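You operate a simulated robot arm through the tools that you are given. There is no shell and no other tool. Be economical: measure what you need, move in short steps, check, and stop when the job is done.

The job below is to be done with a simulated two-armed robot. You get a single attempt, and the scene is never put back.

JOB
Pack the flask and the blue cube in the travel bag and fasten it.
Fine: Pass the flask from one hand to the other and stand it in the end pocket; shut the flap and turn the button. Set down upright: flask, what you pick out.

Only the result counts: the job must be done as asked and must still hold three seconds after the hand-in. Knocking over, shifting, dropping, spilling or breaking anything else fails it.

ROBOT AND FRAMES
Two 6-joint arms with two-finger grippers on one trunk, on a base that drives. Base frame: it is fixed to the floor where the robot stands at the start and does not move with it; the origin is under the middle of the robot, x ahead of it, y to its left, z up. Lengths are in mm, angles in rad, forces in N, time in s.
The left shoulder is at the start at [60, 143, 900], the right one opposite. With the tool pointing down near the work surface each hand reaches from about 320 to 720 mm from the robot's upright axis, wherever it stands, measured 20 degrees to its own side. Places, roughly: end pocket of the travel bag [600, -600, 800]; main room of the travel bag [600, -400, 800]; travel bag (53x22x19 cm) [600, -400, 900]; travel bag flap [700, -400, 1100]; travel bag turn button [500, -400, 1000]. Payload 2.45 kg a hand.
The tool frame of a hand sits at the grasp point between the pads (the TCP): z along the fingers, y along the line on which they close. The tips reach 26 mm beyond it. Largest opening 96 mm; the body of the gripper starts 69 mm behind the TCP.
Orientation is told as [roll, pitch, yaw] about the base's x, y, z axes, in that order, counted from this pose: with the fingers straight down and closing along the base's y, the tool's x points along the base's -x, its y along +y and its z along -z.

CONTROLS
- The arms move only by the tool play_rows. It takes "left_rows", "right_rows" or both (then of equal length, played together; a hand with none holds still); each is a list of rows, each a list of 7 numbers: the turn, a rotation vector about the tool's x, y, z in rad, then the shift along the tool's x, y, z in mm, then the gripper command, from -1 (fully open) to 1 (shut), values between in proportion. In form: [[ax, ay, az, dx, dy, dz, jaw], ...]. A call has 1 to 10 rows; each row shifts and turns the commanded pose from where the row before left it, along the tool's axes as they then stand. Rows are played at 5 a second. More than 50 mm and 0.15 rad between two rows, or a gripper value outside its range, and nothing of the call is played. A pose out of reach is approached as far as the arm can. The call stops where the force on the tool passes 90 N (or 10 N more than at its start, if that is more) or the arm is blocked; 0.2 s more then pass. Each finger halts on what it meets, pressing with about 30 N; the grip force reading is that of the motor and also rises with nothing between the fingers. The clock runs only during rows and for 0.2 s after the last one: add rows that do not move to give the fingers time. It gives the time, the measured TCP pose, the force on the tool (base axes), the opening and the grip force at its end, in the units of the frame above (readings bear some noise), with the torque about the TCP (base axes, N m) and any sound that the robot's microphone picked up.
- Cameras (640 x 400 px; columns grow to the right, rows downward): "scene" is now at [135.1, -15.1, 1502.5]; the picture's right is [-0.33, -0.94, 0.00], its down [-0.65, 0.23, -0.72] and it looks along [0.68, -0.24, -0.69] (base axes); focal length 295 px, centre (320, 200). "left" rides on the left gripper at [82, -3, -98] in its tool frame; the picture's right is [0.04, 1.00, 0.00], its down [-0.73, 0.03, -0.68] and it looks along [-0.68, 0.03, 0.73] (tool axes); focal length 256 px, centre (320, 200). "right" rides on the right gripper at [82, 3, -98] in its tool frame; the picture's right is [-0.04, 1.00, 0.00], its down [-0.73, -0.03, -0.68] and it looks along [-0.68, -0.03, 0.73] (tool axes); focal length 256 px, centre (320, 200). There is no depth. A picture from a camera that has moved, and an enlarged one, comes with that camera's place and axes in the base frame and with its lens. The place of the scene camera against the robot may be out by one fixed shift of up to 25 mm in any direction.
- grab_frame(camera): a new picture of that camera. The clock stands still meanwhile.
- lift_body(by): slides the trunk up (or, below 0, down) by that many mm; the arms and the scene camera ride with it, the base frame stays. It gives what a move gives, with no picture.
- drive_base(legs): drives the robot by 1 to 6 legs, each [ahead, turn to the left] in mm and rad, along the robot's own axes; the way and the turn of a leg run together, so that a leg with both is an arc; at most 1500 mm and 3.142 rad a leg. The arms and the cameras ride along, it lands a little off, and it stops where it bumps. It gives what a move gives.
- turn_head(pan, tilt): turns the head with the scene camera to pan (to the left, within 1.501 rad either way) and tilt (down, from -0.506 to 1.204), counted from straight ahead of the robot. It gives what a move gives.
- close_up(camera, box): a new picture of the part [left, top, right, bottom] of that camera's present view, enlarged. The clock stands still meanwhile.
- sign_off(): hands the job in; it is judged then, once.

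Work in short steps. Places have to be worked out from the pictures, the camera data and where the tool is seen: move nearer, look again, correct. Check each grasp and each placing, and mend what went wrong. You have 120 turns and 100 pictures in all, those below and enlarged ones among them. Open the grippers and draw the arms clear of the work before you hand the job in, unless the task says otherwise; then end with one line.

The tools are called after "Emit:" as a command line: name --argument value ..., lists and objects as JSON in quotes. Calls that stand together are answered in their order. play_rows: Moves the arms, as the interface text tells. Its arguments: {"type":"object","properties":{"left_rows":{"type":"array","items":{"type":"array","items":{"type":"number"}}},"right_rows":{"type":"array","items":{"type":"array","items":{"type":"number"}}}},"required":[]} The other tools are called the same way: lift_body (by) slides the trunk up or down; drive_base (legs) drives the base; turn_head (pan, tilt) turns the head that bears the scene camera; grab_frame (camera) takes a picture; close_up (camera, box) takes an enlarged picture of a part of a camera's view; sign_off () hands the job in.

At the start:

```text
clock: 0.0
left_tcp_pos: [475.9, 4.2, 999.2]
left_ee_rot: [-0.001, 0.0, 0.004]
left_ft_force: [0.1, 0.6, 0.7]
left_moment: [0.0, 0.02, 0.0]
left_finger_gap: 96.1
left_grasp_force: 0.1
right_tcp_pos: [280.4, -337.8, 998.9]
right_ee_rot: [0.0, -0.001, 0.005]
right_ft_force: [0.0, 0.3, 0.0]
right_moment: [0.0, -0.02, 0.01]
right_finger_gap: 95.9
right_grasp_force: 0.1
trunk travel left (down, up): [-525.0, 65.0]
robot x, y, heading: [-1.2, -0.3, -0.001]
head pan, tilt: [-0.335, 0.761]
```

scene: 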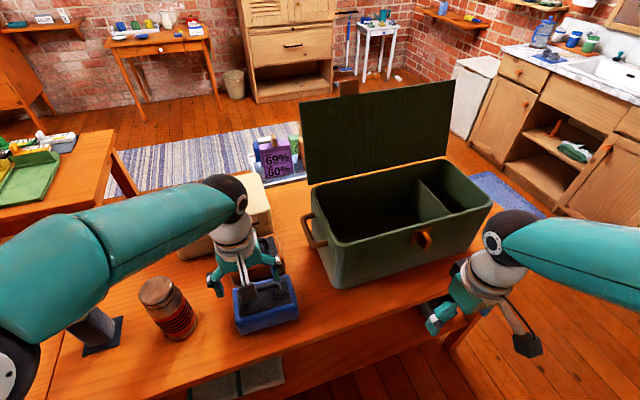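
right: 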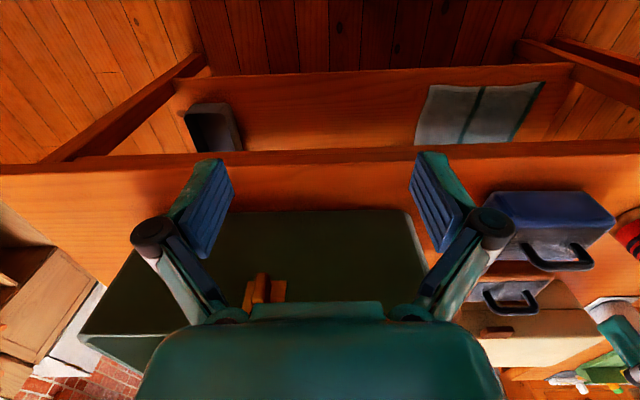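
left: 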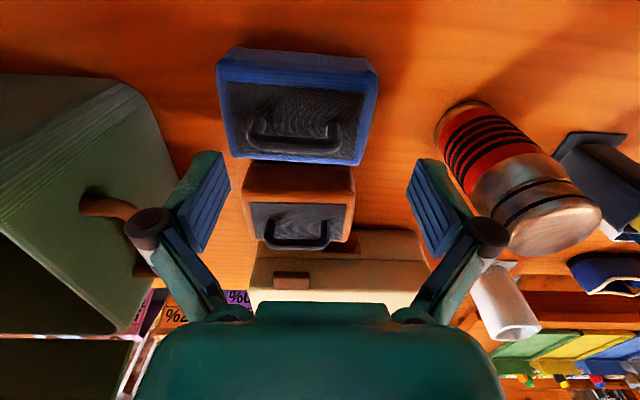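

The pictures show the bag with its flap open, a flask on the left and a blue cube with a handle near the left hand. I'll take enlarged views to measure them.

Emit:
close_up --camera "scene" --box '[280, 70, 520, 300]'

Emit:
close_up --camera "scene" --box '[60, 170, 320, 370]'

Emit:
close_up --camera "left" --box '[200, 30, 640, 300]'

```text
1.74 times, centred on (400, 185) of scene
camera zoom: at [135.1, -15.1, 1502.5], right [-0.33, -0.94, 0.0], down [-0.65, 0.23, -0.72], along [0.68, -0.24, -0.69], focal length 513 px, centre (181, 226)
```

zoom: 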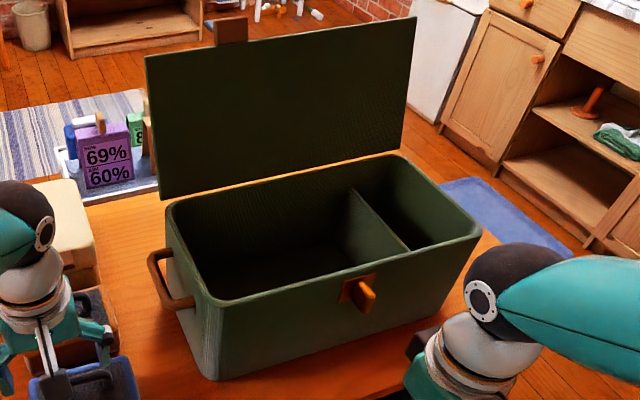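

```text
2.00 times, centred on (190, 270) of scene
camera zoom: at [135.1, -15.1, 1502.5], right [-0.33, -0.94, 0.0], down [-0.65, 0.23, -0.72], along [0.68, -0.24, -0.69], focal length 590 px, centre (580, 60)
```

zoom: 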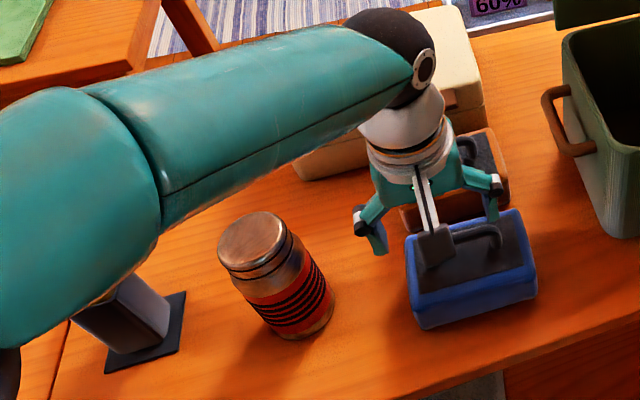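

```text
1.45 times, centred on (420, 165) of left
camera zoom: at [394.3, 1.8, 1096.9], right [-0.04, 1.0, 0.0], down [0.73, 0.03, 0.68], along [0.68, 0.03, -0.73], focal length 372 px, centre (174, 251)
```

zoom: 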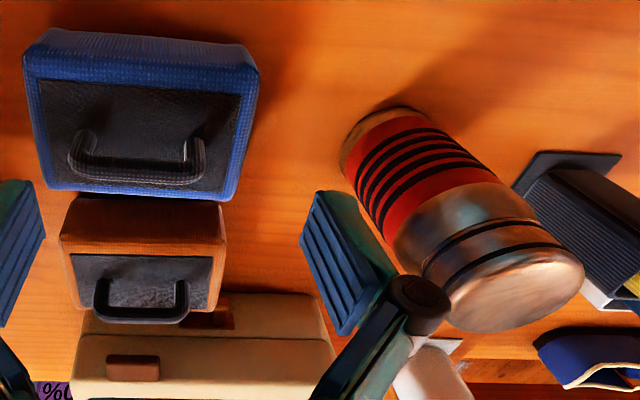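

Triangulating the pictures gives these rough places: flask top (539, 196, 960), table z about 755, and bag rim spanning x 520..730, y -630..-200, z about 950. I'll bring the left hand in front of the flask and start tilting its fingers forward for a side grasp, which leaves the cap free for the right hand.

Emit:
play_rows --left_rows '[[0, 0, 0, 23, 38, 0, -1], [0, 0, 0, 23, 38, 0, -1], [0, 0, 0, 23, 38, 0, -1], [0, 0, 0, 23, 38, 0, -1], [0, 0, 0, 23, 38, 0, -1], [0, -0.15, 0, 0, 0, 0, -1], [0, -0.15, 0, 0, 0, 0, -1], [0, -0.15, 0, 0, 0, 0, -1], [0, -0.15, 0, 0, 0, 0, -1], [0, -0.15, 0, 0, 0, 0, -1]]'

Emit:
grab_frame --camera "left"

Emit:
grab_frame --camera "scene"

```text
clock: 2.2
left_tcp_pos: [411.2, 192.5, 1037.1]
left_ee_rot: [-0.002, -0.746, 0.003]
left_ft_force: [0.3, -0.8, 0.6]
left_moment: [0.0, -0.03, 0.01]
left_finger_gap: 96.0
left_grasp_force: 0.0
left hand out of reach, approached as far as the arm can: row 9, 10
right_tcp_pos: [280.4, -335.9, 999.6]
right_ee_rot: [-0.001, 0.002, 0.004]
right_ft_force: [0.4, -0.4, 0.0]
right_moment: [0.03, -0.01, -0.02]
right_finger_gap: 96.0
right_grasp_force: 0.0
trunk travel left (down, up): [-525.0, 65.0]
robot x, y, heading: [0.4, -3.1, 0.004]
head pan, tilt: [-0.335, 0.761]
```

```text
93 pictures are left
camera left: at [283.6, 189.2, 1053.8], right [-0.03, 1.0, -0.03], down [0.08, 0.03, 1.0], along [1.0, 0.03, -0.08], focal length 256 px, centre (320, 200)
```

left: 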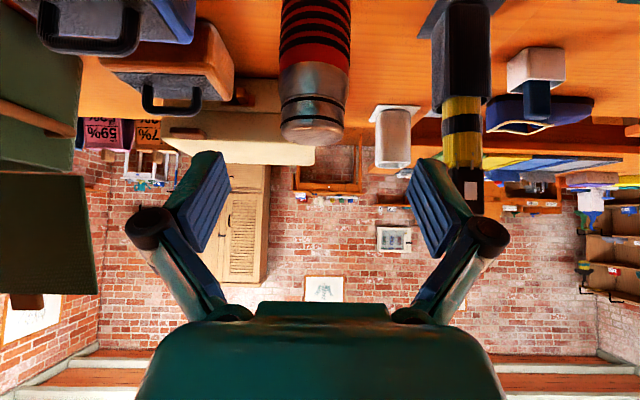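

```text
92 pictures are left
camera scene: at [134.8, -15.1, 1502.5], right [-0.33, -0.94, 0.0], down [-0.65, 0.23, -0.72], along [0.68, -0.24, -0.69], focal length 295 px, centre (320, 200)
```

scene: 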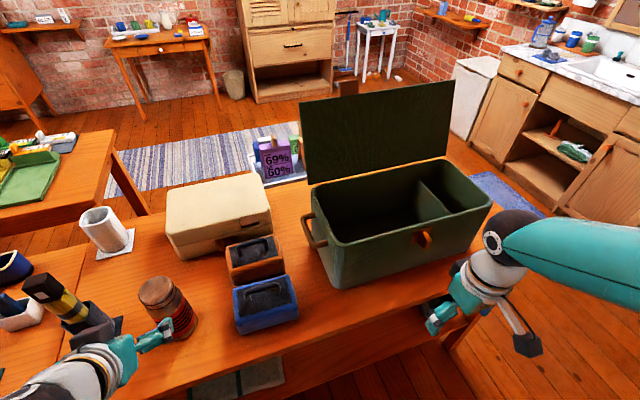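

From the two left-hand views the flask top comes out at (531, 188, 971), with the table near z 800. I'll lower the hand on its tilted line ahead of the flask and see how the arm follows.

Emit:
play_rows --left_rows '[[0, 0, 0, 24, -1, 38, -1], [0, 0, 0, 24, -1, 38, -1], [0, 0, 0, 24, -1, 38, -1]]'

```text
clock: 3.0
left_tcp_pos: [461.4, 189.6, 914.9]
left_ee_rot: [-0.002, -0.747, 0.002]
left_ft_force: [0.3, 0.4, -0.1]
left_moment: [0.01, 0.0, -0.01]
left_finger_gap: 96.0
left_grasp_force: 0.0
left hand out of reach, approached as far as the arm can: row 1, 2, 3
right_tcp_pos: [283.5, -338.1, 1000.2]
right_ee_rot: [0.002, 0.001, 0.003]
right_ft_force: [0.7, -0.1, -0.6]
right_moment: [-0.02, 0.04, 0.0]
right_finger_gap: 96.1
right_grasp_force: 0.0
trunk travel left (down, up): [-525.0, 65.0]
robot x, y, heading: [0.7, 0.2, -0.001]
head pan, tilt: [-0.335, 0.761]
```

The arm is held at its inner reach limit, so I'll back the base 150 mm to give it room.

Emit:
drive_base --legs '[[-150, 0]]'

Emit:
play_rows --left_rows '[[0, 0, 0, 0, 0, 0, -1]]'

```text
clock: 4.4
left_tcp_pos: [304.3, 188.3, 917.1]
left_ee_rot: [0.0, -0.75, 0.006]
left_ft_force: [-0.7, 0.0, 0.9]
left_moment: [0.02, -0.03, -0.02]
left_finger_gap: 95.9
left_grasp_force: 0.1
right_tcp_pos: [126.6, -336.9, 999.9]
right_ee_rot: [-0.001, -0.001, 0.005]
right_ft_force: [0.1, -0.6, -0.4]
right_moment: [0.01, -0.03, -0.02]
right_finger_gap: 96.0
right_grasp_force: 0.1
trunk travel left (down, up): [-525.0, 65.0]
robot x, y, heading: [-153.1, -0.9, -0.003]
head pan, tilt: [-0.335, 0.761]
```

```text
clock: 4.8
left_tcp_pos: [307.5, 190.0, 917.3]
left_ee_rot: [0.0, -0.75, 0.005]
left_ft_force: [0.1, 0.0, 0.5]
left_moment: [-0.03, -0.01, 0.02]
left_finger_gap: 96.1
left_grasp_force: 0.1
right_tcp_pos: [127.4, -337.0, 1000.2]
right_ee_rot: [0.001, 0.0, 0.004]
right_ft_force: [-0.2, 0.3, 0.3]
right_moment: [-0.02, -0.02, -0.01]
right_finger_gap: 96.1
right_grasp_force: 0.2
trunk travel left (down, up): [-525.0, 65.0]
robot x, y, heading: [-155.0, -0.9, 0.002]
head pan, tilt: [-0.335, 0.761]
```

The robot is now at x -155. I'll go forward toward the flask and tilt a further 0.3.

Emit:
play_rows --left_rows '[[0, 0, 0, -22, 0, 30, -1], [0, 0, 0, -22, 0, 30, -1], [0, 0, 0, -22, 0, 30, -1], [0, -0.15, 0, 0, 0, 0, -1], [0, -0.15, 0, 0, 0, 0, -1]]'

Emit:
grab_frame --camera "left"

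```text
clock: 6.0
left_tcp_pos: [418.9, 173.6, 906.9]
left_ee_rot: [0.013, -1.042, 0.005]
left_ft_force: [0.7, -0.4, -0.5]
left_moment: [-0.02, -0.02, 0.03]
left_finger_gap: 96.0
left_grasp_force: 0.0
left hand out of reach, approached as far as the arm can: row 5
right_tcp_pos: [128.9, -337.8, 998.5]
right_ee_rot: [0.002, 0.001, 0.007]
right_ft_force: [-0.7, -0.7, 0.2]
right_moment: [0.02, 0.02, 0.03]
right_finger_gap: 96.2
right_grasp_force: 0.1
trunk travel left (down, up): [-525.0, 65.0]
robot x, y, heading: [-153.4, -0.4, 0.003]
head pan, tilt: [-0.335, 0.761]
```

```text
91 pictures are left
camera left: at [292.5, 170.4, 884.2], right [-0.03, 1.0, -0.03], down [-0.22, 0.02, 0.98], along [0.98, 0.04, 0.22], focal length 256 px, centre (320, 200)
```

left: 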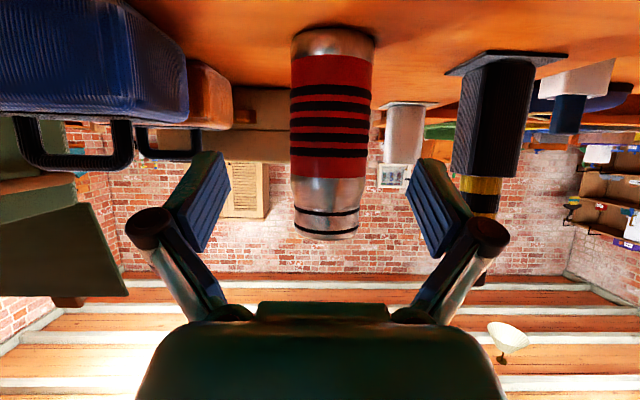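

The flask stands at about (531, 188), base z about 803, top about 964, and is about 73 mm wide. I'll advance partway and check that the lateral pose is reached.

Emit:
play_rows --left_rows '[[0, 0, 0, 15, 0, 15, -1], [0, 0, 0, -10, 0, 15, -1], [0, 0, 0, -10, 0, 15, -1], [0, 0, 0, 0, 0, 0, -1]]'

```text
clock: 7.0
left_tcp_pos: [461.2, 164.8, 891.9]
left_ee_rot: [0.001, -1.047, 0.004]
left_ft_force: [0.5, -0.7, 0.3]
left_moment: [0.02, 0.01, 0.0]
left_finger_gap: 95.9
left_grasp_force: 0.1
left hand out of reach, approached as far as the arm can: row 1
right_tcp_pos: [128.7, -336.3, 998.5]
right_ee_rot: [0.0, -0.001, 0.004]
right_ft_force: [0.1, 0.4, 0.1]
right_moment: [0.0, -0.01, -0.05]
right_finger_gap: 95.8
right_grasp_force: 0.0
trunk travel left (down, up): [-525.0, 65.0]
robot x, y, heading: [-146.5, 3.3, 0.007]
head pan, tilt: [-0.335, 0.761]
```

y drifted to 165 during the unreachable row. I'll correct it by +23 and lower to z 862 before going further in.

Emit:
play_rows --left_rows '[[0, 0, 0, 0, 12, 0, -1], [0, 0, 0, 6, 11, 0, -1], [0, 0, 0, 20, 0, 11, -1], [0, 0, 0, 0, 0, 0, -1]]'

Emit:
grab_frame --camera "left"

```text
clock: 8.0
left_tcp_pos: [464.4, 166.3, 877.8]
left_ee_rot: [0.009, -1.044, 0.005]
left_ft_force: [0.7, -0.3, 0.2]
left_moment: [0.03, -0.03, 0.0]
left_finger_gap: 96.4
left_grasp_force: 0.1
left hand out of reach, approached as far as the arm can: row 1, 2, 3
right_tcp_pos: [125.8, -336.9, 999.3]
right_ee_rot: [0.001, 0.0, 0.003]
right_ft_force: [-0.1, -0.4, -0.2]
right_moment: [0.0, 0.0, -0.01]
right_finger_gap: 96.0
right_grasp_force: 0.2
trunk travel left (down, up): [-525.0, 65.0]
robot x, y, heading: [-152.7, 2.9, -0.001]
head pan, tilt: [-0.335, 0.761]
```

```text
90 pictures are left
camera left: at [337.3, 162.0, 855.6], right [-0.03, 1.0, -0.03], down [-0.22, 0.02, 0.98], along [0.98, 0.04, 0.22], focal length 256 px, centre (320, 200)
```

left: 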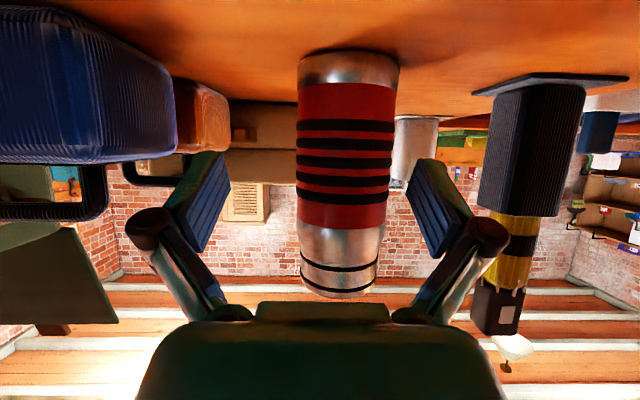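

The lateral motion stops at this tilt, apparently a wrist limit. I'll ease the tilt by 0.15 and then shift sideways.

Emit:
play_rows --left_rows '[[0, 0.15, 0, 0, 0, 0, -1], [0, 0, 0, 0, 11, 0, -1], [0, 0, 0, 0, 11, 0, -1], [0, 0, 0, 0, 0, 0, -1]]'

```text
clock: 9.0
left_tcp_pos: [463.0, 186.9, 875.5]
left_ee_rot: [0.001, -0.896, 0.004]
left_ft_force: [-0.2, 1.1, -0.5]
left_moment: [0.01, 0.01, -0.01]
left_finger_gap: 95.9
left_grasp_force: 0.2
right_tcp_pos: [129.1, -336.9, 999.4]
right_ee_rot: [0.0, -0.001, 0.005]
right_ft_force: [0.0, 0.6, 0.2]
right_moment: [-0.01, 0.01, -0.02]
right_finger_gap: 95.8
right_grasp_force: 0.1
trunk travel left (down, up): [-525.0, 65.0]
robot x, y, heading: [-150.7, 1.3, 0.0]
head pan, tilt: [-0.335, 0.761]
```

Now aligned at y 187. I'll advance 68 mm in x to straddle the flask, with TCP at z about 860.

Emit:
play_rows --left_rows '[[0, 0, 0, -10, 0, 21, -1], [0, 0, 0, -10, 0, 21, -1], [0, 0, 0, -10, 0.5, 20, -1], [0, 0, 0, 0, 0, 0, -1]]'

Emit:
grab_frame --camera "left"

Emit:
grab_frame --camera "scene"

```text
clock: 10.0
left_tcp_pos: [529.4, 187.2, 860.5]
left_ee_rot: [0.001, -0.896, 0.005]
left_ft_force: [-1.2, 0.0, -0.5]
left_moment: [-0.01, -0.02, 0.01]
left_finger_gap: 96.1
left_grasp_force: 0.0
right_tcp_pos: [128.3, -335.8, 1000.6]
right_ee_rot: [0.0, 0.001, 0.006]
right_ft_force: [-0.5, 0.1, 0.1]
right_moment: [-0.03, 0.01, 0.02]
right_finger_gap: 96.3
right_grasp_force: 0.0
trunk travel left (down, up): [-525.0, 65.0]
robot x, y, heading: [-151.6, 1.8, 0.004]
head pan, tilt: [-0.335, 0.761]
```

```text
89 pictures are left
camera left: at [402.2, 185.4, 858.6], right [-0.03, 1.0, -0.03], down [-0.07, 0.03, 1.0], along [1.0, 0.03, 0.07], focal length 256 px, centre (320, 200)
```

left: 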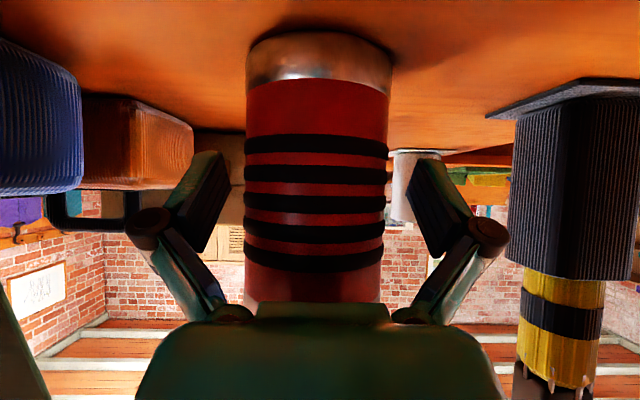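

```text
88 pictures are left
camera scene: at [-17.8, -14.9, 1502.6], right [-0.33, -0.94, 0.0], down [-0.65, 0.23, -0.72], along [0.68, -0.24, -0.69], focal length 295 px, centre (320, 200)
```

scene: 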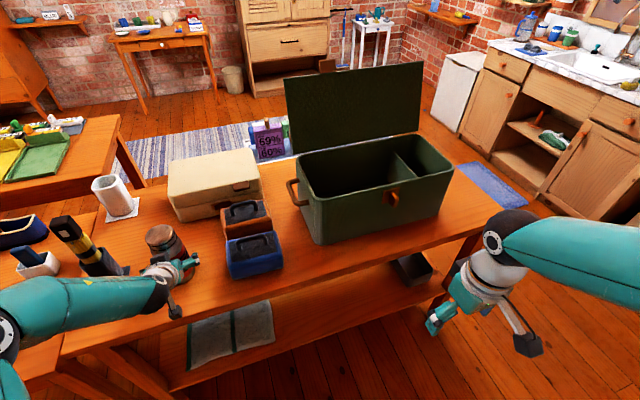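

The flask is centred between the fingers, so I'll close them.

Emit:
play_rows --left_rows '[[0, 0, 0, 0, 0, 0, 1], [0, 0, 0, 0, 0, 0, 1], [0, 0, 0, 0, 0, 0, 1], [0, 0, 0, 0, 0, 0, 1]]'

```text
clock: 11.0
left_tcp_pos: [529.9, 186.3, 860.9]
left_ee_rot: [0.001, -0.897, 0.004]
left_ft_force: [0.5, -2.8, 1.1]
left_moment: [-0.13, 0.08, -0.01]
left_finger_gap: 71.3
left_grasp_force: 29.9
right_tcp_pos: [128.9, -336.9, 998.9]
right_ee_rot: [-0.001, 0.0, 0.004]
right_ft_force: [0.0, 0.0, -0.2]
right_moment: [0.03, -0.02, 0.01]
right_finger_gap: 96.3
right_grasp_force: 0.1
trunk travel left (down, up): [-525.0, 65.0]
robot x, y, heading: [-152.5, 1.3, 0.0]
head pan, tilt: [-0.335, 0.761]
```

I have a firm grip on a 71 mm body. I'll lift it straight up.

Emit:
play_rows --left_rows '[[0, 0, 0, -16, 0, -12.5, 1], [0, 0, 0, -20, 0, -15.5, 1], [0, 0, 0, -23, 0, -18.5, 1], [0, 0, 0, -23, 0, -18.5, 1], [0, 0, 0, -16, 0, -12.5, 1]]'

Emit:
grab_frame --camera "left"

```text
clock: 12.2
left_tcp_pos: [531.8, 188.3, 985.3]
left_ee_rot: [0.0, -0.897, 0.005]
left_ft_force: [-0.3, 0.2, -5.3]
left_moment: [0.01, 0.05, 0.04]
left_finger_gap: 71.4
left_grasp_force: 29.2
right_tcp_pos: [129.1, -337.4, 999.3]
right_ee_rot: [0.001, -0.001, 0.004]
right_ft_force: [-0.4, 0.3, -0.7]
right_moment: [-0.02, -0.01, 0.01]
right_finger_gap: 96.0
right_grasp_force: 0.1
trunk travel left (down, up): [-525.0, 65.0]
robot x, y, heading: [-149.7, -0.7, 0.003]
head pan, tilt: [-0.335, 0.761]
```

```text
87 pictures are left
camera left: at [403.9, 185.7, 983.2], right [-0.03, 1.0, -0.03], down [-0.07, 0.03, 1.0], along [1.0, 0.03, 0.07], focal length 256 px, centre (320, 200)
```

left: 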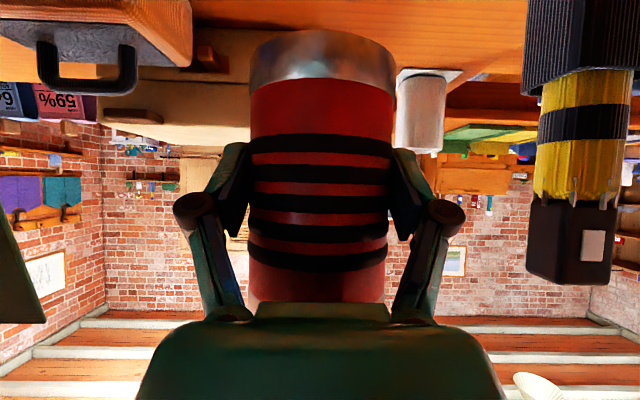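

The flask is held upright with its top at about 1089. I'll retreat and carry it to the centre in front of the robot for the handover, near (380, 10, 960).

Emit:
play_rows --left_rows '[[0, 0, 0, 28.5, 0, -26, 1], [0, 0, 0, 28.5, 0, -26, 1], [0, 0, 0, 28.5, 0, -26, 1], [0, 0, 0, 28.5, 0, -26, 1], [0, 0, 0, 0, -36, 0, 1], [0, 0, 0, 0, -36, 0, 1], [0, 0, 0, 0, -36, 0, 1], [0, 0, 0, 0, -36, 0, 1], [0, 0, 0, 0, -34, 0, 1]]'

Emit:
grab_frame --camera "scene"

```text
clock: 14.2
left_tcp_pos: [378.2, 10.8, 961.3]
left_ee_rot: [0.002, -0.898, 0.006]
left_ft_force: [0.9, -0.8, -6.4]
left_moment: [0.03, 0.04, 0.0]
left_finger_gap: 71.2
left_grasp_force: 30.0
right_tcp_pos: [128.1, -336.4, 999.7]
right_ee_rot: [0.001, -0.002, 0.006]
right_ft_force: [-0.9, -0.5, -0.4]
right_moment: [0.01, -0.01, 0.0]
right_finger_gap: 95.9
right_grasp_force: 0.0
trunk travel left (down, up): [-525.0, 65.0]
robot x, y, heading: [-152.3, 0.5, -0.003]
head pan, tilt: [-0.335, 0.761]
```

```text
86 pictures are left
camera scene: at [-16.8, -15.8, 1502.4], right [-0.33, -0.94, 0.0], down [-0.65, 0.23, -0.72], along [0.68, -0.24, -0.69], focal length 295 px, centre (320, 200)
```

scene: 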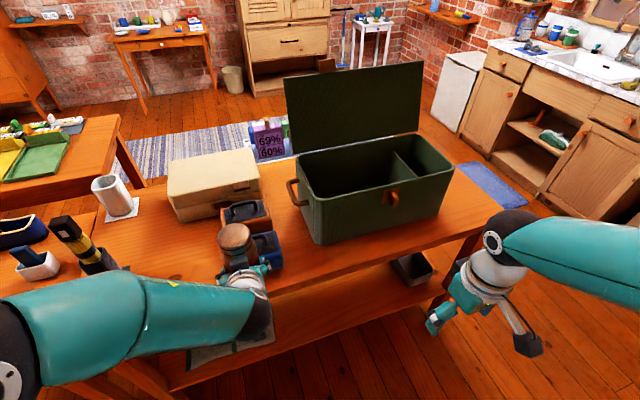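

The scene view agrees: the flask top is at (383, 12, ~1065). I'll raise the right hand and bring it most of the way over the cap.

Emit:
play_rows --right_rows '[[0, 0, 0, 0, 0, -45, -1], [0, 0, 0, 0, 0, -45, -1], [0, 0, 0, 0, 0, -30, -1], [0, 0, 0, -25, 35, 0, -1], [0, 0, 0, -25, 35, 0, -1], [0, 0, 0, -25, 35, 0, -1], [0, 0, 0, -25, 35, 0, -1], [0, 0, 0, -25, 35, 0, -1], [0, 0, 0, -25, 35, 0, -1]]'

Emit:
grab_frame --camera "right"

Emit:
grab_frame --camera "scene"

```text
clock: 16.2
left_tcp_pos: [379.8, 11.6, 960.7]
left_ee_rot: [0.002, -0.895, 0.005]
left_ft_force: [0.4, 1.4, -6.1]
left_moment: [0.01, 0.08, -0.05]
left_finger_gap: 71.4
left_grasp_force: 29.5
right_tcp_pos: [278.3, -123.1, 1120.2]
right_ee_rot: [-0.001, 0.0, 0.003]
right_ft_force: [-0.1, -0.2, -0.4]
right_moment: [0.02, 0.01, -0.01]
right_finger_gap: 96.0
right_grasp_force: 0.1
trunk travel left (down, up): [-525.0, 65.0]
robot x, y, heading: [-156.5, -0.7, 0.003]
head pan, tilt: [-0.335, 0.761]
```

```text
85 pictures are left
camera right: at [196.6, -119.9, 1216.5], right [0.04, 1.0, 0.0], down [0.73, -0.03, 0.68], along [0.68, -0.02, -0.74], focal length 256 px, centre (320, 200)
```

right: 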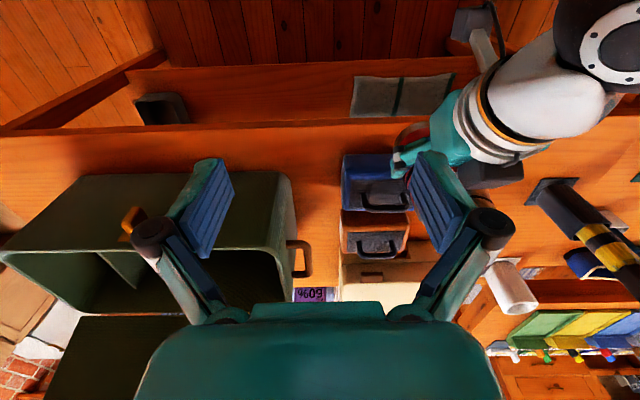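

```text
84 pictures are left
camera scene: at [-15.5, -14.0, 1502.3], right [-0.33, -0.94, 0.0], down [-0.65, 0.23, -0.72], along [0.68, -0.24, -0.69], focal length 295 px, centre (320, 200)
```

scene: 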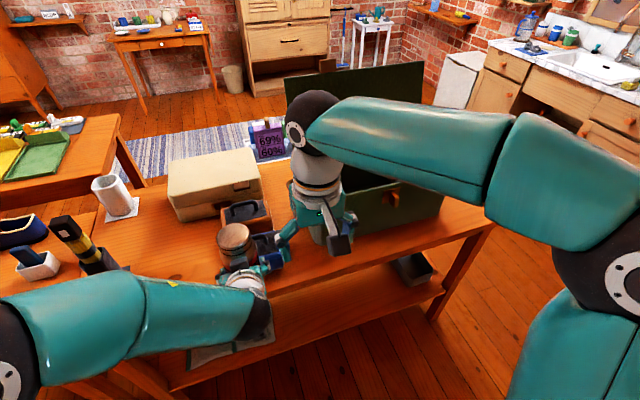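

The way is clear. I'll move over the cap at z 1120.

Emit:
play_rows --right_rows '[[0, 0, 0, -26, 34, 0, -1], [0, 0, 0, -26, 34, 0, -1], [0, 0, 0, -26, 34, 0, -1], [0, 0, 0, -25, 33, 0, -1], [0, 0, 0, 0, 0, 0, -1]]'

Emit:
grab_frame --camera "right"

Emit:
grab_frame --camera "scene"

```text
clock: 17.4
left_tcp_pos: [377.5, 10.4, 961.7]
left_ee_rot: [0.0, -0.897, 0.005]
left_ft_force: [0.6, -0.4, -5.3]
left_moment: [0.02, 0.03, 0.03]
left_finger_gap: 71.3
left_grasp_force: 30.6
right_tcp_pos: [380.1, 12.9, 1119.7]
right_ee_rot: [0.0, 0.003, 0.005]
right_ft_force: [0.3, 1.0, 0.2]
right_moment: [0.01, 0.01, 0.01]
right_finger_gap: 96.1
right_grasp_force: 0.1
trunk travel left (down, up): [-525.0, 65.0]
robot x, y, heading: [-152.7, 2.6, 0.005]
head pan, tilt: [-0.335, 0.761]
```

```text
83 pictures are left
camera right: at [298.8, 15.0, 1216.8], right [0.03, 1.0, 0.0], down [0.73, -0.03, 0.68], along [0.68, -0.02, -0.73], focal length 256 px, centre (320, 200)
```

right: 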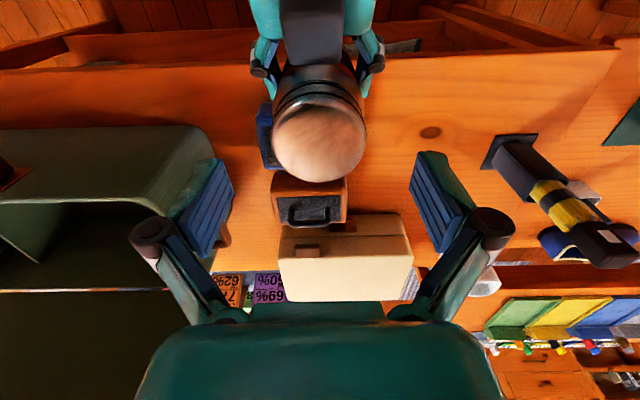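

```text
82 pictures are left
camera scene: at [-17.3, -15.4, 1502.5], right [-0.33, -0.94, 0.0], down [-0.65, 0.23, -0.72], along [0.68, -0.24, -0.69], focal length 295 px, centre (320, 200)
```

scene: 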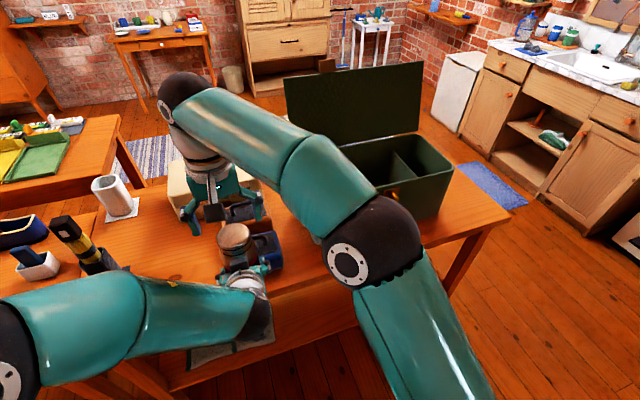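

The cap centre is at about (384, 12), top z about 1068, and 60 mm wide. I'll lower to z 1050 in steps.

Emit:
play_rows --right_rows '[[0, 0, 0, -3, -1, 25, -1], [0, 0, 0, 0, 0, 25, -1], [0, 0, 0, 0, 0, 20, -1], [0, 0, 0, 0, 0, 0, -1]]'

Emit:
grab_frame --camera "right"

Emit:
close_up --camera "scene" --box '[140, 130, 340, 310]'

```text
clock: 18.4
left_tcp_pos: [378.6, 12.0, 960.2]
left_ee_rot: [0.0, -0.896, 0.004]
left_ft_force: [-0.3, 0.0, -4.6]
left_moment: [0.04, 0.02, 0.0]
left_finger_gap: 71.5
left_grasp_force: 29.8
right_tcp_pos: [382.2, 9.3, 1050.6]
right_ee_rot: [0.001, 0.0, 0.006]
right_ft_force: [-0.6, 0.0, -0.1]
right_moment: [-0.04, -0.01, -0.02]
right_finger_gap: 95.9
right_grasp_force: 0.1
trunk travel left (down, up): [-525.0, 65.0]
robot x, y, heading: [-154.7, -2.3, 0.003]
head pan, tilt: [-0.335, 0.761]
```

```text
81 pictures are left
camera right: at [301.1, 11.9, 1146.2], right [0.03, 1.0, 0.0], down [0.73, -0.03, 0.68], along [0.68, -0.02, -0.73], focal length 256 px, centre (320, 200)
```

right: 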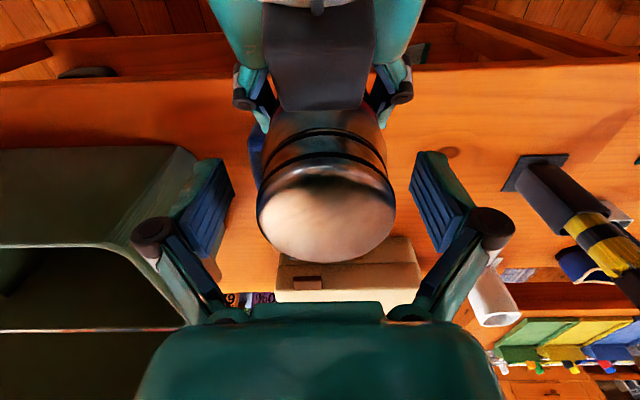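

```text
2.22 times, centred on (240, 220) of scene
camera zoom: at [-16.6, -14.8, 1502.4], right [-0.33, -0.94, 0.0], down [-0.65, 0.23, -0.72], along [0.68, -0.24, -0.69], focal length 655 px, centre (498, 156)
```

zoom: 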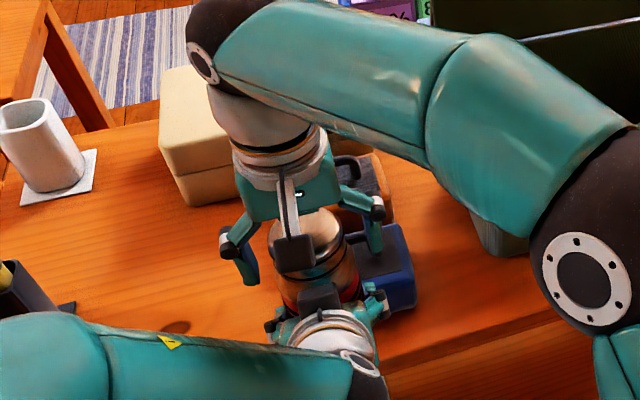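

The cap is centred 17 mm above the TCP. I'll lower 8 mm more and close the right hand on it.

Emit:
play_rows --right_rows '[[0, 0, 0, -1, 2.5, 8, -1], [0, 0, 0, 0, 0, 0, 1], [0, 0, 0, 0, 0, 0, 1], [0, 0, 0, 0, 0, 0, 1], [0, 0, 0, 0, 0, 0, 1], [0, 0, 0, 0, 0, 0, 1]]'

```text
clock: 19.8
left_tcp_pos: [378.1, 12.0, 962.1]
left_ee_rot: [0.0, -0.896, 0.005]
left_ft_force: [-1.5, -0.1, -4.1]
left_moment: [0.06, 0.02, 0.07]
left_finger_gap: 71.4
left_grasp_force: 30.4
right_tcp_pos: [383.6, 11.7, 1041.2]
right_ee_rot: [0.0, 0.001, 0.006]
right_ft_force: [2.7, -0.5, 0.1]
right_moment: [-0.06, -0.12, -0.08]
right_finger_gap: 71.7
right_grasp_force: 30.7
trunk travel left (down, up): [-525.0, 65.0]
robot x, y, heading: [-148.6, 1.3, 0.004]
head pan, tilt: [-0.335, 0.761]
```

Both hands now hold the flask. I'll open the left hand and back it out along its fingers.

Emit:
play_rows --left_rows '[[0, 0, 0, 0, 0, 0, -1], [0, 0, 0, 0, 0, 0, -1], [0, 0, 0, 0, 0, 0, -1], [0, 0, 0, 12, 0, -25, -1], [0, 0, 0, 12, 0, -25, -1], [0, 0, 0, 12, 0, -25, -1]]'

Emit:
grab_frame --camera "left"

Emit:
grab_frame --camera "scene"

```text
clock: 21.2
left_tcp_pos: [298.2, 10.3, 980.6]
left_ee_rot: [-0.001, -0.897, 0.006]
left_ft_force: [-0.7, 0.2, 0.1]
left_moment: [-0.01, 0.01, -0.01]
left_finger_gap: 96.1
left_grasp_force: 0.0
right_tcp_pos: [383.5, 12.3, 1042.2]
right_ee_rot: [0.0, 0.0, 0.005]
right_ft_force: [0.1, -0.1, -0.3]
right_moment: [0.02, 0.02, 0.0]
right_finger_gap: 71.6
right_grasp_force: 30.0
trunk travel left (down, up): [-525.0, 65.0]
robot x, y, heading: [-154.2, 0.1, 0.006]
head pan, tilt: [-0.335, 0.761]
```

```text
79 pictures are left
camera left: at [170.7, 7.7, 978.1], right [-0.03, 1.0, -0.03], down [-0.07, 0.03, 1.0], along [1.0, 0.03, 0.07], focal length 256 px, centre (320, 200)
```

left: 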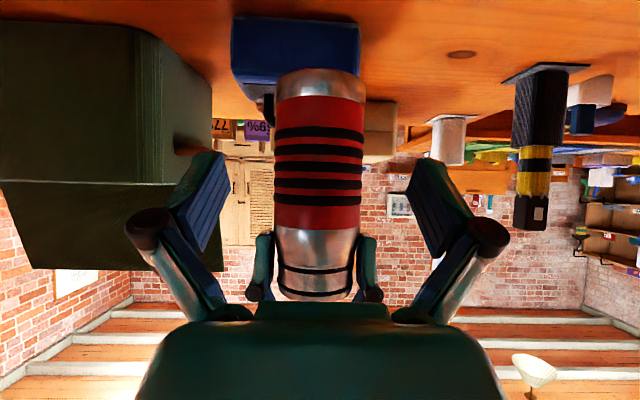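

```text
78 pictures are left
camera scene: at [-17.6, -14.9, 1502.5], right [-0.33, -0.94, 0.0], down [-0.65, 0.23, -0.72], along [0.68, -0.24, -0.69], focal length 295 px, centre (320, 200)
```

scene: 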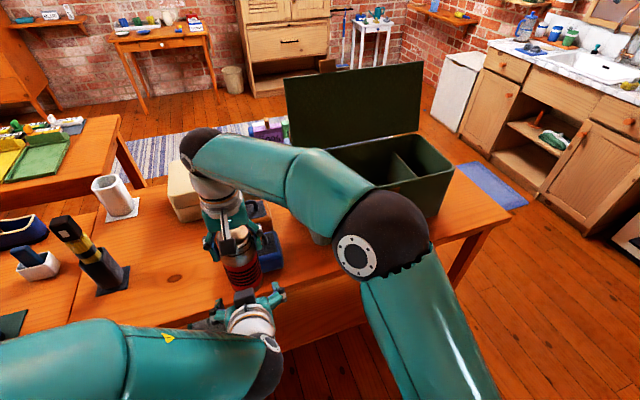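

The handover looks complete, with the right hand holding the flask by the cap. I'll lift it, carry it back to the right side and check the weight reading.

Emit:
play_rows --right_rows '[[0, 0, 0, 0, 0, -20, 1], [0, 0, 0, 0, 0, -30, 1], [0, 0, 0, 17, -33, 0, 1], [0, 0, 0, 17, -33, 0, 1], [0, 0, 0, 17, -33, 0, 1], [0, 0, 0, 17, -33, 0, 1], [0, 0, 0, 17, -33, 0, 1], [0, 0, 0, 17, -33, 0, 1], [0, 0, 0, 17, -33, 0, 1], [0, 0, 0, 0, 0, 0, 1]]'

Emit:
grab_frame --camera "scene"

Emit:
grab_frame --camera "right"

```text
clock: 23.4
left_tcp_pos: [299.4, 11.2, 980.5]
left_ee_rot: [0.0, -0.897, 0.005]
left_ft_force: [0.0, -0.2, 0.1]
left_moment: [-0.01, 0.0, -0.01]
left_finger_gap: 95.9
left_grasp_force: 0.1
right_tcp_pos: [267.4, -222.4, 1090.6]
right_ee_rot: [-0.001, 0.003, 0.006]
right_ft_force: [0.3, -0.4, -6.0]
right_moment: [0.01, 0.07, 0.01]
right_finger_gap: 71.2
right_grasp_force: 30.0
trunk travel left (down, up): [-525.0, 65.0]
robot x, y, heading: [-152.1, 0.5, 0.002]
head pan, tilt: [-0.335, 0.761]
```

```text
77 pictures are left
camera scene: at [-16.3, -14.7, 1502.4], right [-0.33, -0.94, 0.0], down [-0.65, 0.23, -0.72], along [0.68, -0.24, -0.69], focal length 295 px, centre (320, 200)
```

scene: 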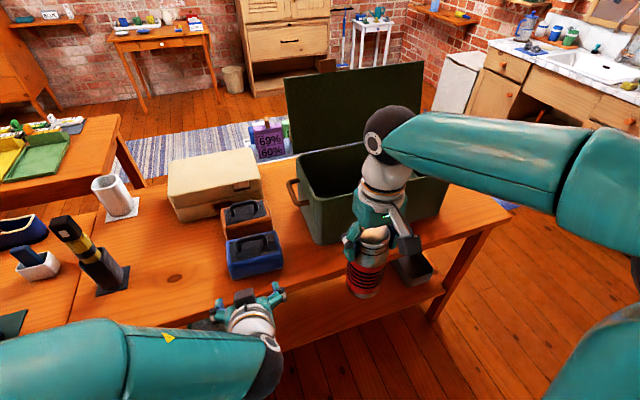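

```text
76 pictures are left
camera right: at [185.7, -218.8, 1187.6], right [0.03, 1.0, 0.0], down [0.73, -0.03, 0.68], along [0.68, -0.02, -0.74], focal length 256 px, centre (320, 200)
```

right: 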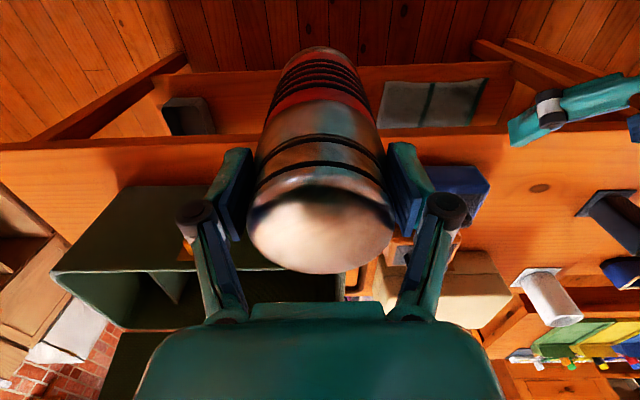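

The flask is firmly held (6 N). I'll take a close look at the blue cube to size it.

Emit:
close_up --camera "scene" --box '[200, 190, 310, 290]'

Emit:
play_rows --left_rows '[[0, 0.15, 0, -10, 0, -25, -1], [0, 0.15, 0, -10, 0, -25, -1], [0, 0.15, 0, 0, 0, -25, -1], [0, 0.15, 0, 0, 0, -15, -1], [0, 0.15, 0, 0, 0, 0, -1], [0, 0.145, 0, 0, 0, 0, -1]]'

Emit:
grab_frame --camera "left"

```text
4.00 times, centred on (255, 240) of scene
camera zoom: at [-16.3, -14.7, 1502.4], right [-0.33, -0.94, 0.0], down [-0.65, 0.23, -0.72], along [0.68, -0.24, -0.69], focal length 1180 px, centre (580, 40)
```

zoom: 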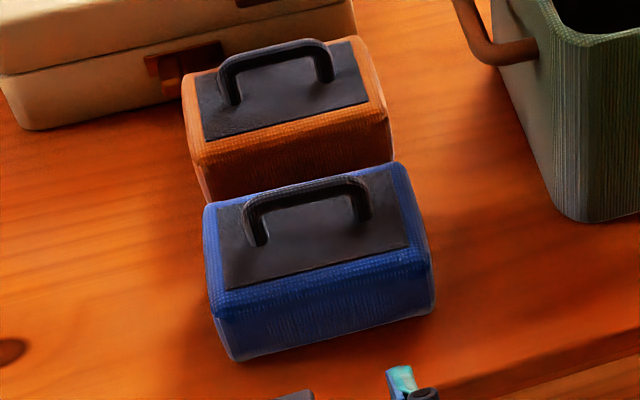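

```text
clock: 24.8
left_tcp_pos: [255.3, 7.9, 1061.6]
left_ee_rot: [0.001, 0.001, 0.004]
left_ft_force: [0.2, 0.3, 0.2]
left_moment: [-0.01, 0.0, 0.0]
left_finger_gap: 96.1
left_grasp_force: 0.0
right_tcp_pos: [267.7, -223.1, 1089.1]
right_ee_rot: [0.0, 0.002, 0.006]
right_ft_force: [0.6, -0.1, -5.7]
right_moment: [-0.01, 0.04, -0.04]
right_finger_gap: 71.5
right_grasp_force: 29.8
trunk travel left (down, up): [-525.0, 65.0]
robot x, y, heading: [-153.8, 1.2, 0.0]
head pan, tilt: [-0.335, 0.761]
```

```text
74 pictures are left
camera left: at [173.8, 5.9, 1161.5], right [-0.04, 1.0, 0.0], down [0.73, 0.03, 0.68], along [0.68, 0.03, -0.73], focal length 256 px, centre (320, 200)
```

left: 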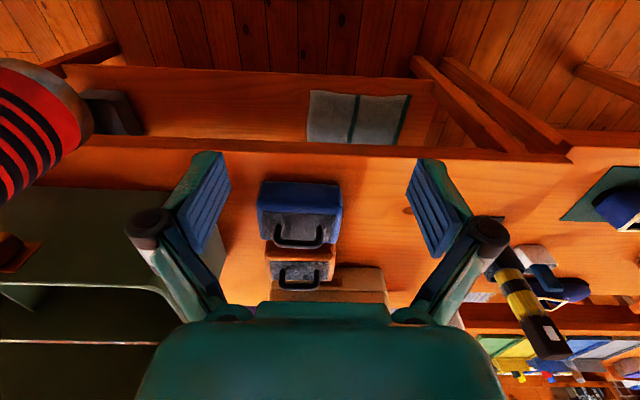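

The cube's handle runs along y, near (507, -12), bar z about 900. I'll move the left hand toward it and then yaw 90° so the fingers close along x across the bar.

Emit:
play_rows --left_rows '[[0, 0, 0, -40, -3, 0, -1], [0, 0, 0, -45, -3, 0, -1], [0, 0, 0, -45, -3, 0, -1], [0, 0, 0, -45, -3, 0, -1]]'

Emit:
play_rows --left_rows '[[0, 0, 0.15, 0, 0, 0, -1], [0, 0, 0.15, 0, 0, 0, -1], [0, 0, 0.15, 0, 0, 0, -1], [0, 0, 0.15, 0, 0, 0, -1], [0, 0, 0.15, 0, 0, 0, -1], [0, 0, 0.15, 0, 0, 0, -1], [0, 0, 0.15, 0, 0, 0, -1], [0, 0, 0.15, 0, 0, 0, -1], [0, 0, 0.15, 0, 0, 0, -1], [0, 0, 0.15, 0, 0, 0, -1]]'

Emit:
grab_frame --camera "left"

```text
clock: 25.8
left_tcp_pos: [429.6, -1.2, 1063.5]
left_ee_rot: [0.002, 0.001, 0.003]
left_ft_force: [-0.4, -0.2, -0.9]
left_moment: [0.0, 0.0, -0.02]
left_finger_gap: 96.0
left_grasp_force: 0.0
right_tcp_pos: [268.1, -221.3, 1089.2]
right_ee_rot: [-0.001, 0.002, 0.004]
right_ft_force: [1.2, -1.1, -6.1]
right_moment: [0.02, 0.04, -0.01]
right_finger_gap: 71.2
right_grasp_force: 30.2
trunk travel left (down, up): [-525.0, 65.0]
robot x, y, heading: [-149.4, 0.1, 0.004]
head pan, tilt: [-0.335, 0.761]
```

```text
clock: 28.0
left_tcp_pos: [430.4, -3.1, 1064.3]
left_ee_rot: [0.003, 0.001, -1.498]
left_ft_force: [-0.3, 0.3, -0.9]
left_moment: [0.04, -0.01, 0.03]
left_finger_gap: 95.9
left_grasp_force: 0.0
right_tcp_pos: [267.1, -223.1, 1089.5]
right_ee_rot: [0.001, 0.002, 0.006]
right_ft_force: [1.2, 0.2, -5.4]
right_moment: [-0.01, 0.01, 0.04]
right_finger_gap: 71.4
right_grasp_force: 30.0
trunk travel left (down, up): [-525.0, 65.0]
robot x, y, heading: [-150.3, 0.2, 0.001]
head pan, tilt: [-0.335, 0.761]
```

```text
73 pictures are left
camera left: at [420.7, 79.9, 1162.5], right [0.99, 0.11, 0.0], down [0.08, -0.73, 0.68], along [0.08, -0.67, -0.73], focal length 256 px, centre (320, 200)
```

left: 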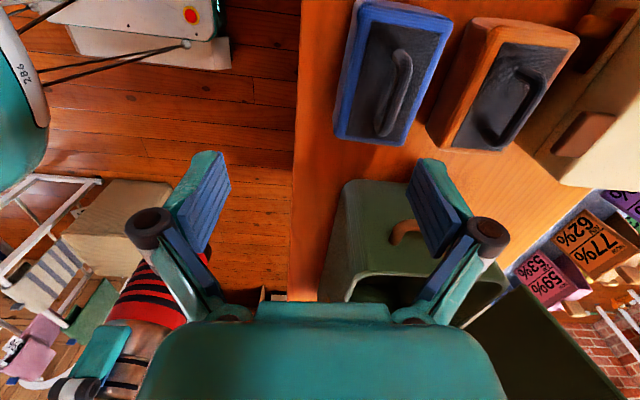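

The handle bar is centred near (511, -10). I'll finish the yaw and come down to about z 962 above it, then look again.

Emit:
play_rows --left_rows '[[0, 0, 0, -4, 27, 20, -1], [0, 0, 0, -4, 27, 30, -1], [0, 0, 0, -4, 26, 30, -1], [0, 0, 0.07, 0, 0, 20, -1], [0, 0, 0, 0, 0, 0, -1]]'

Emit:
grab_frame --camera "left"

Emit:
close_up --camera "scene" --box '[180, 170, 320, 290]'

```text
clock: 29.2
left_tcp_pos: [477.3, -1.9, 971.8]
left_ee_rot: [0.0, -0.002, -1.563]
left_ft_force: [0.3, -0.3, -0.5]
left_moment: [0.02, 0.02, 0.0]
left_finger_gap: 95.9
left_grasp_force: 0.1
left hand out of reach, approached as far as the arm can: row 2, 3
right_tcp_pos: [266.9, -222.0, 1090.5]
right_ee_rot: [0.0, 0.001, 0.005]
right_ft_force: [0.6, 0.5, -5.6]
right_moment: [0.0, 0.01, -0.01]
right_finger_gap: 71.2
right_grasp_force: 30.4
trunk travel left (down, up): [-525.0, 65.0]
robot x, y, heading: [-152.8, -0.1, 0.003]
head pan, tilt: [-0.335, 0.761]
```

```text
72 pictures are left
camera left: at [473.2, 81.7, 1069.6], right [1.0, 0.05, 0.0], down [0.03, -0.73, 0.68], along [0.03, -0.68, -0.73], focal length 256 px, centre (320, 200)
```

left: 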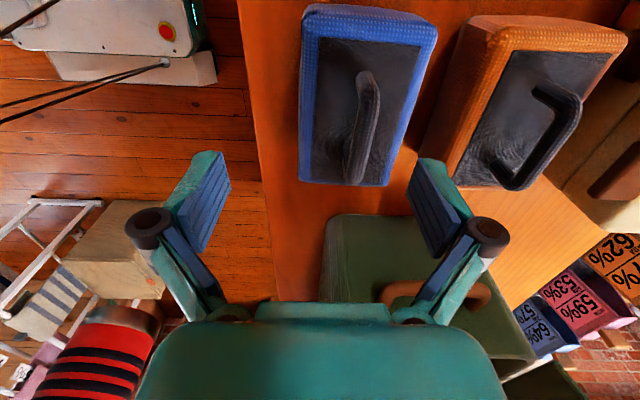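

```text
3.33 times, centred on (250, 230) of scene
camera zoom: at [-16.0, -15.3, 1502.3], right [-0.33, -0.94, 0.0], down [-0.65, 0.23, -0.72], along [0.68, -0.24, -0.69], focal length 983 px, centre (553, 100)
```

zoom: 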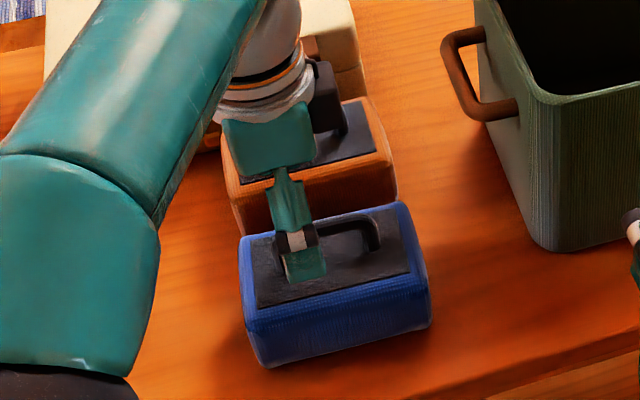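

The arm is at its outer limit here, with the handle at about (507, -12). I'll drive the base 90 mm ahead, after pulling the left hand back and up a bit.

Emit:
play_rows --left_rows '[[0, 0, 0, 0, -35, -30, -1], [0, 0, 0, 0, -40, 0, -1]]'

Emit:
drive_base --legs '[[90, 0]]'

Emit:
play_rows --left_rows '[[0, 0, 0, 0, 0, 0, -1]]'

Emit:
grab_frame --camera "left"

```text
clock: 29.8
left_tcp_pos: [400.2, -1.0, 1001.7]
left_ee_rot: [0.006, -0.001, -1.563]
left_ft_force: [0.0, -0.1, -0.2]
left_moment: [0.03, 0.03, 0.04]
left_finger_gap: 96.0
left_grasp_force: 0.1
right_tcp_pos: [266.9, -222.3, 1090.2]
right_ee_rot: [0.0, -0.002, 0.005]
right_ft_force: [0.7, -0.2, -5.4]
right_moment: [-0.02, 0.02, -0.02]
right_finger_gap: 71.3
right_grasp_force: 29.8
trunk travel left (down, up): [-525.0, 65.0]
robot x, y, heading: [-153.3, 0.8, 0.005]
head pan, tilt: [-0.335, 0.761]
```

```text
clock: 30.9
left_tcp_pos: [491.3, -1.2, 999.2]
left_ee_rot: [-0.001, 0.0, -1.566]
left_ft_force: [0.2, 0.4, -0.7]
left_moment: [-0.01, 0.05, -0.01]
left_finger_gap: 96.1
left_grasp_force: 0.0
right_tcp_pos: [358.6, -221.0, 1088.8]
right_ee_rot: [0.0, 0.003, 0.006]
right_ft_force: [1.0, -0.6, -5.4]
right_moment: [0.01, 0.05, 0.01]
right_finger_gap: 71.6
right_grasp_force: 30.2
trunk travel left (down, up): [-525.0, 65.0]
robot x, y, heading: [-65.8, -1.8, 0.005]
head pan, tilt: [-0.335, 0.761]
```

```text
clock: 31.3
left_tcp_pos: [490.9, -1.4, 1001.9]
left_ee_rot: [0.001, 0.001, -1.565]
left_ft_force: [0.3, -0.4, 0.6]
left_moment: [0.01, 0.0, 0.01]
left_finger_gap: 96.2
left_grasp_force: 0.1
right_tcp_pos: [357.7, -221.7, 1090.3]
right_ee_rot: [-0.002, 0.004, 0.005]
right_ft_force: [-0.2, -0.3, -5.5]
right_moment: [-0.03, 0.05, -0.02]
right_finger_gap: 71.5
right_grasp_force: 29.6
trunk travel left (down, up): [-525.0, 65.0]
robot x, y, heading: [-59.9, 1.6, 0.003]
head pan, tilt: [-0.335, 0.761]
```

```text
70 pictures are left
camera left: at [486.2, 80.7, 1099.8], right [1.0, 0.05, 0.0], down [0.03, -0.73, 0.68], along [0.03, -0.68, -0.73], focal length 256 px, centre (320, 200)
```

left: 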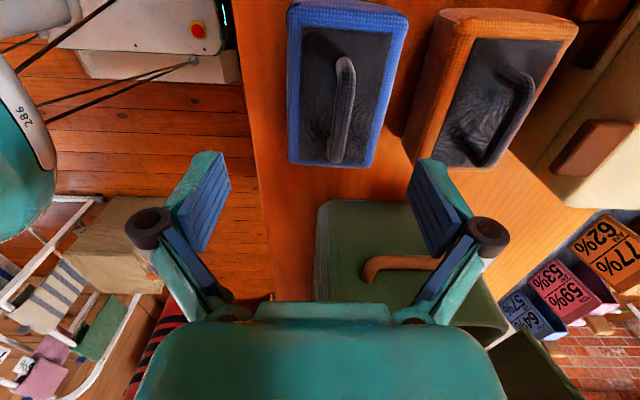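

The handle is at about (508, -12). I'll centre over it and lower to z 930.

Emit:
play_rows --left_rows '[[0, 0, 0, -10, 17, 22, -1], [0, 0, 0, 0, 0, 25, -1], [0, 0, 0, 0, 0, 25, -1], [0, 0, 0, 0, 0, 0, -1]]'

Emit:
grab_frame --camera "left"

Emit:
close_up --camera "scene" --box '[170, 190, 310, 310]'

```text
clock: 32.3
left_tcp_pos: [508.0, -13.0, 930.2]
left_ee_rot: [0.003, 0.0, -1.563]
left_ft_force: [0.3, 0.6, 0.3]
left_moment: [0.02, -0.01, -0.01]
left_finger_gap: 96.1
left_grasp_force: 0.0
right_tcp_pos: [356.1, -222.4, 1090.9]
right_ee_rot: [-0.002, 0.002, 0.005]
right_ft_force: [-0.3, 0.4, -6.0]
right_moment: [0.0, 0.05, 0.0]
right_finger_gap: 71.5
right_grasp_force: 30.2
trunk travel left (down, up): [-525.0, 65.0]
robot x, y, heading: [-61.6, -2.9, 0.002]
head pan, tilt: [-0.335, 0.761]
```

```text
69 pictures are left
camera left: at [503.3, 69.8, 1027.3], right [1.0, 0.05, 0.0], down [0.03, -0.73, 0.68], along [0.03, -0.68, -0.73], focal length 256 px, centre (320, 200)
```

left: 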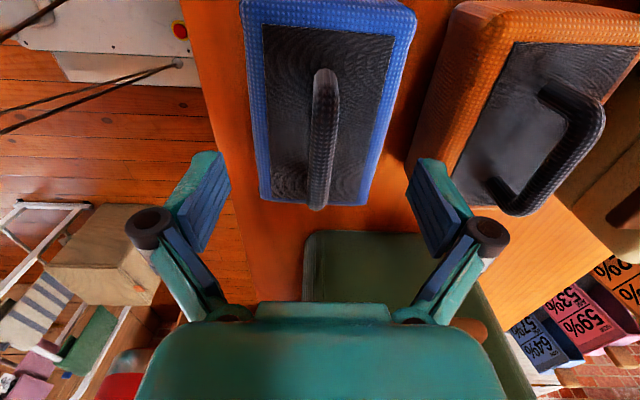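

```text
3.33 times, centred on (240, 250) of scene
camera zoom: at [73.1, -15.1, 1502.5], right [-0.33, -0.94, 0.0], down [-0.65, 0.23, -0.72], along [0.68, -0.24, -0.69], focal length 983 px, centre (587, 33)
```

zoom: 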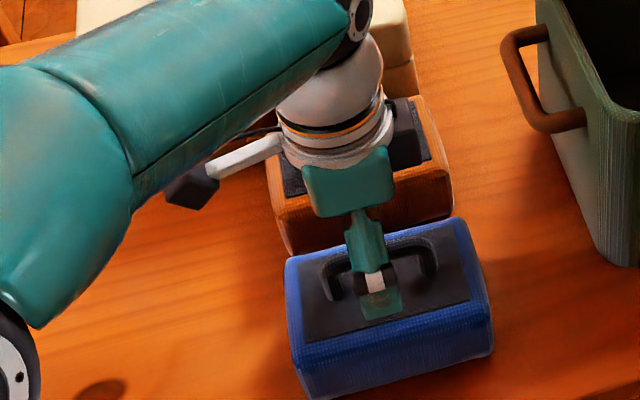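

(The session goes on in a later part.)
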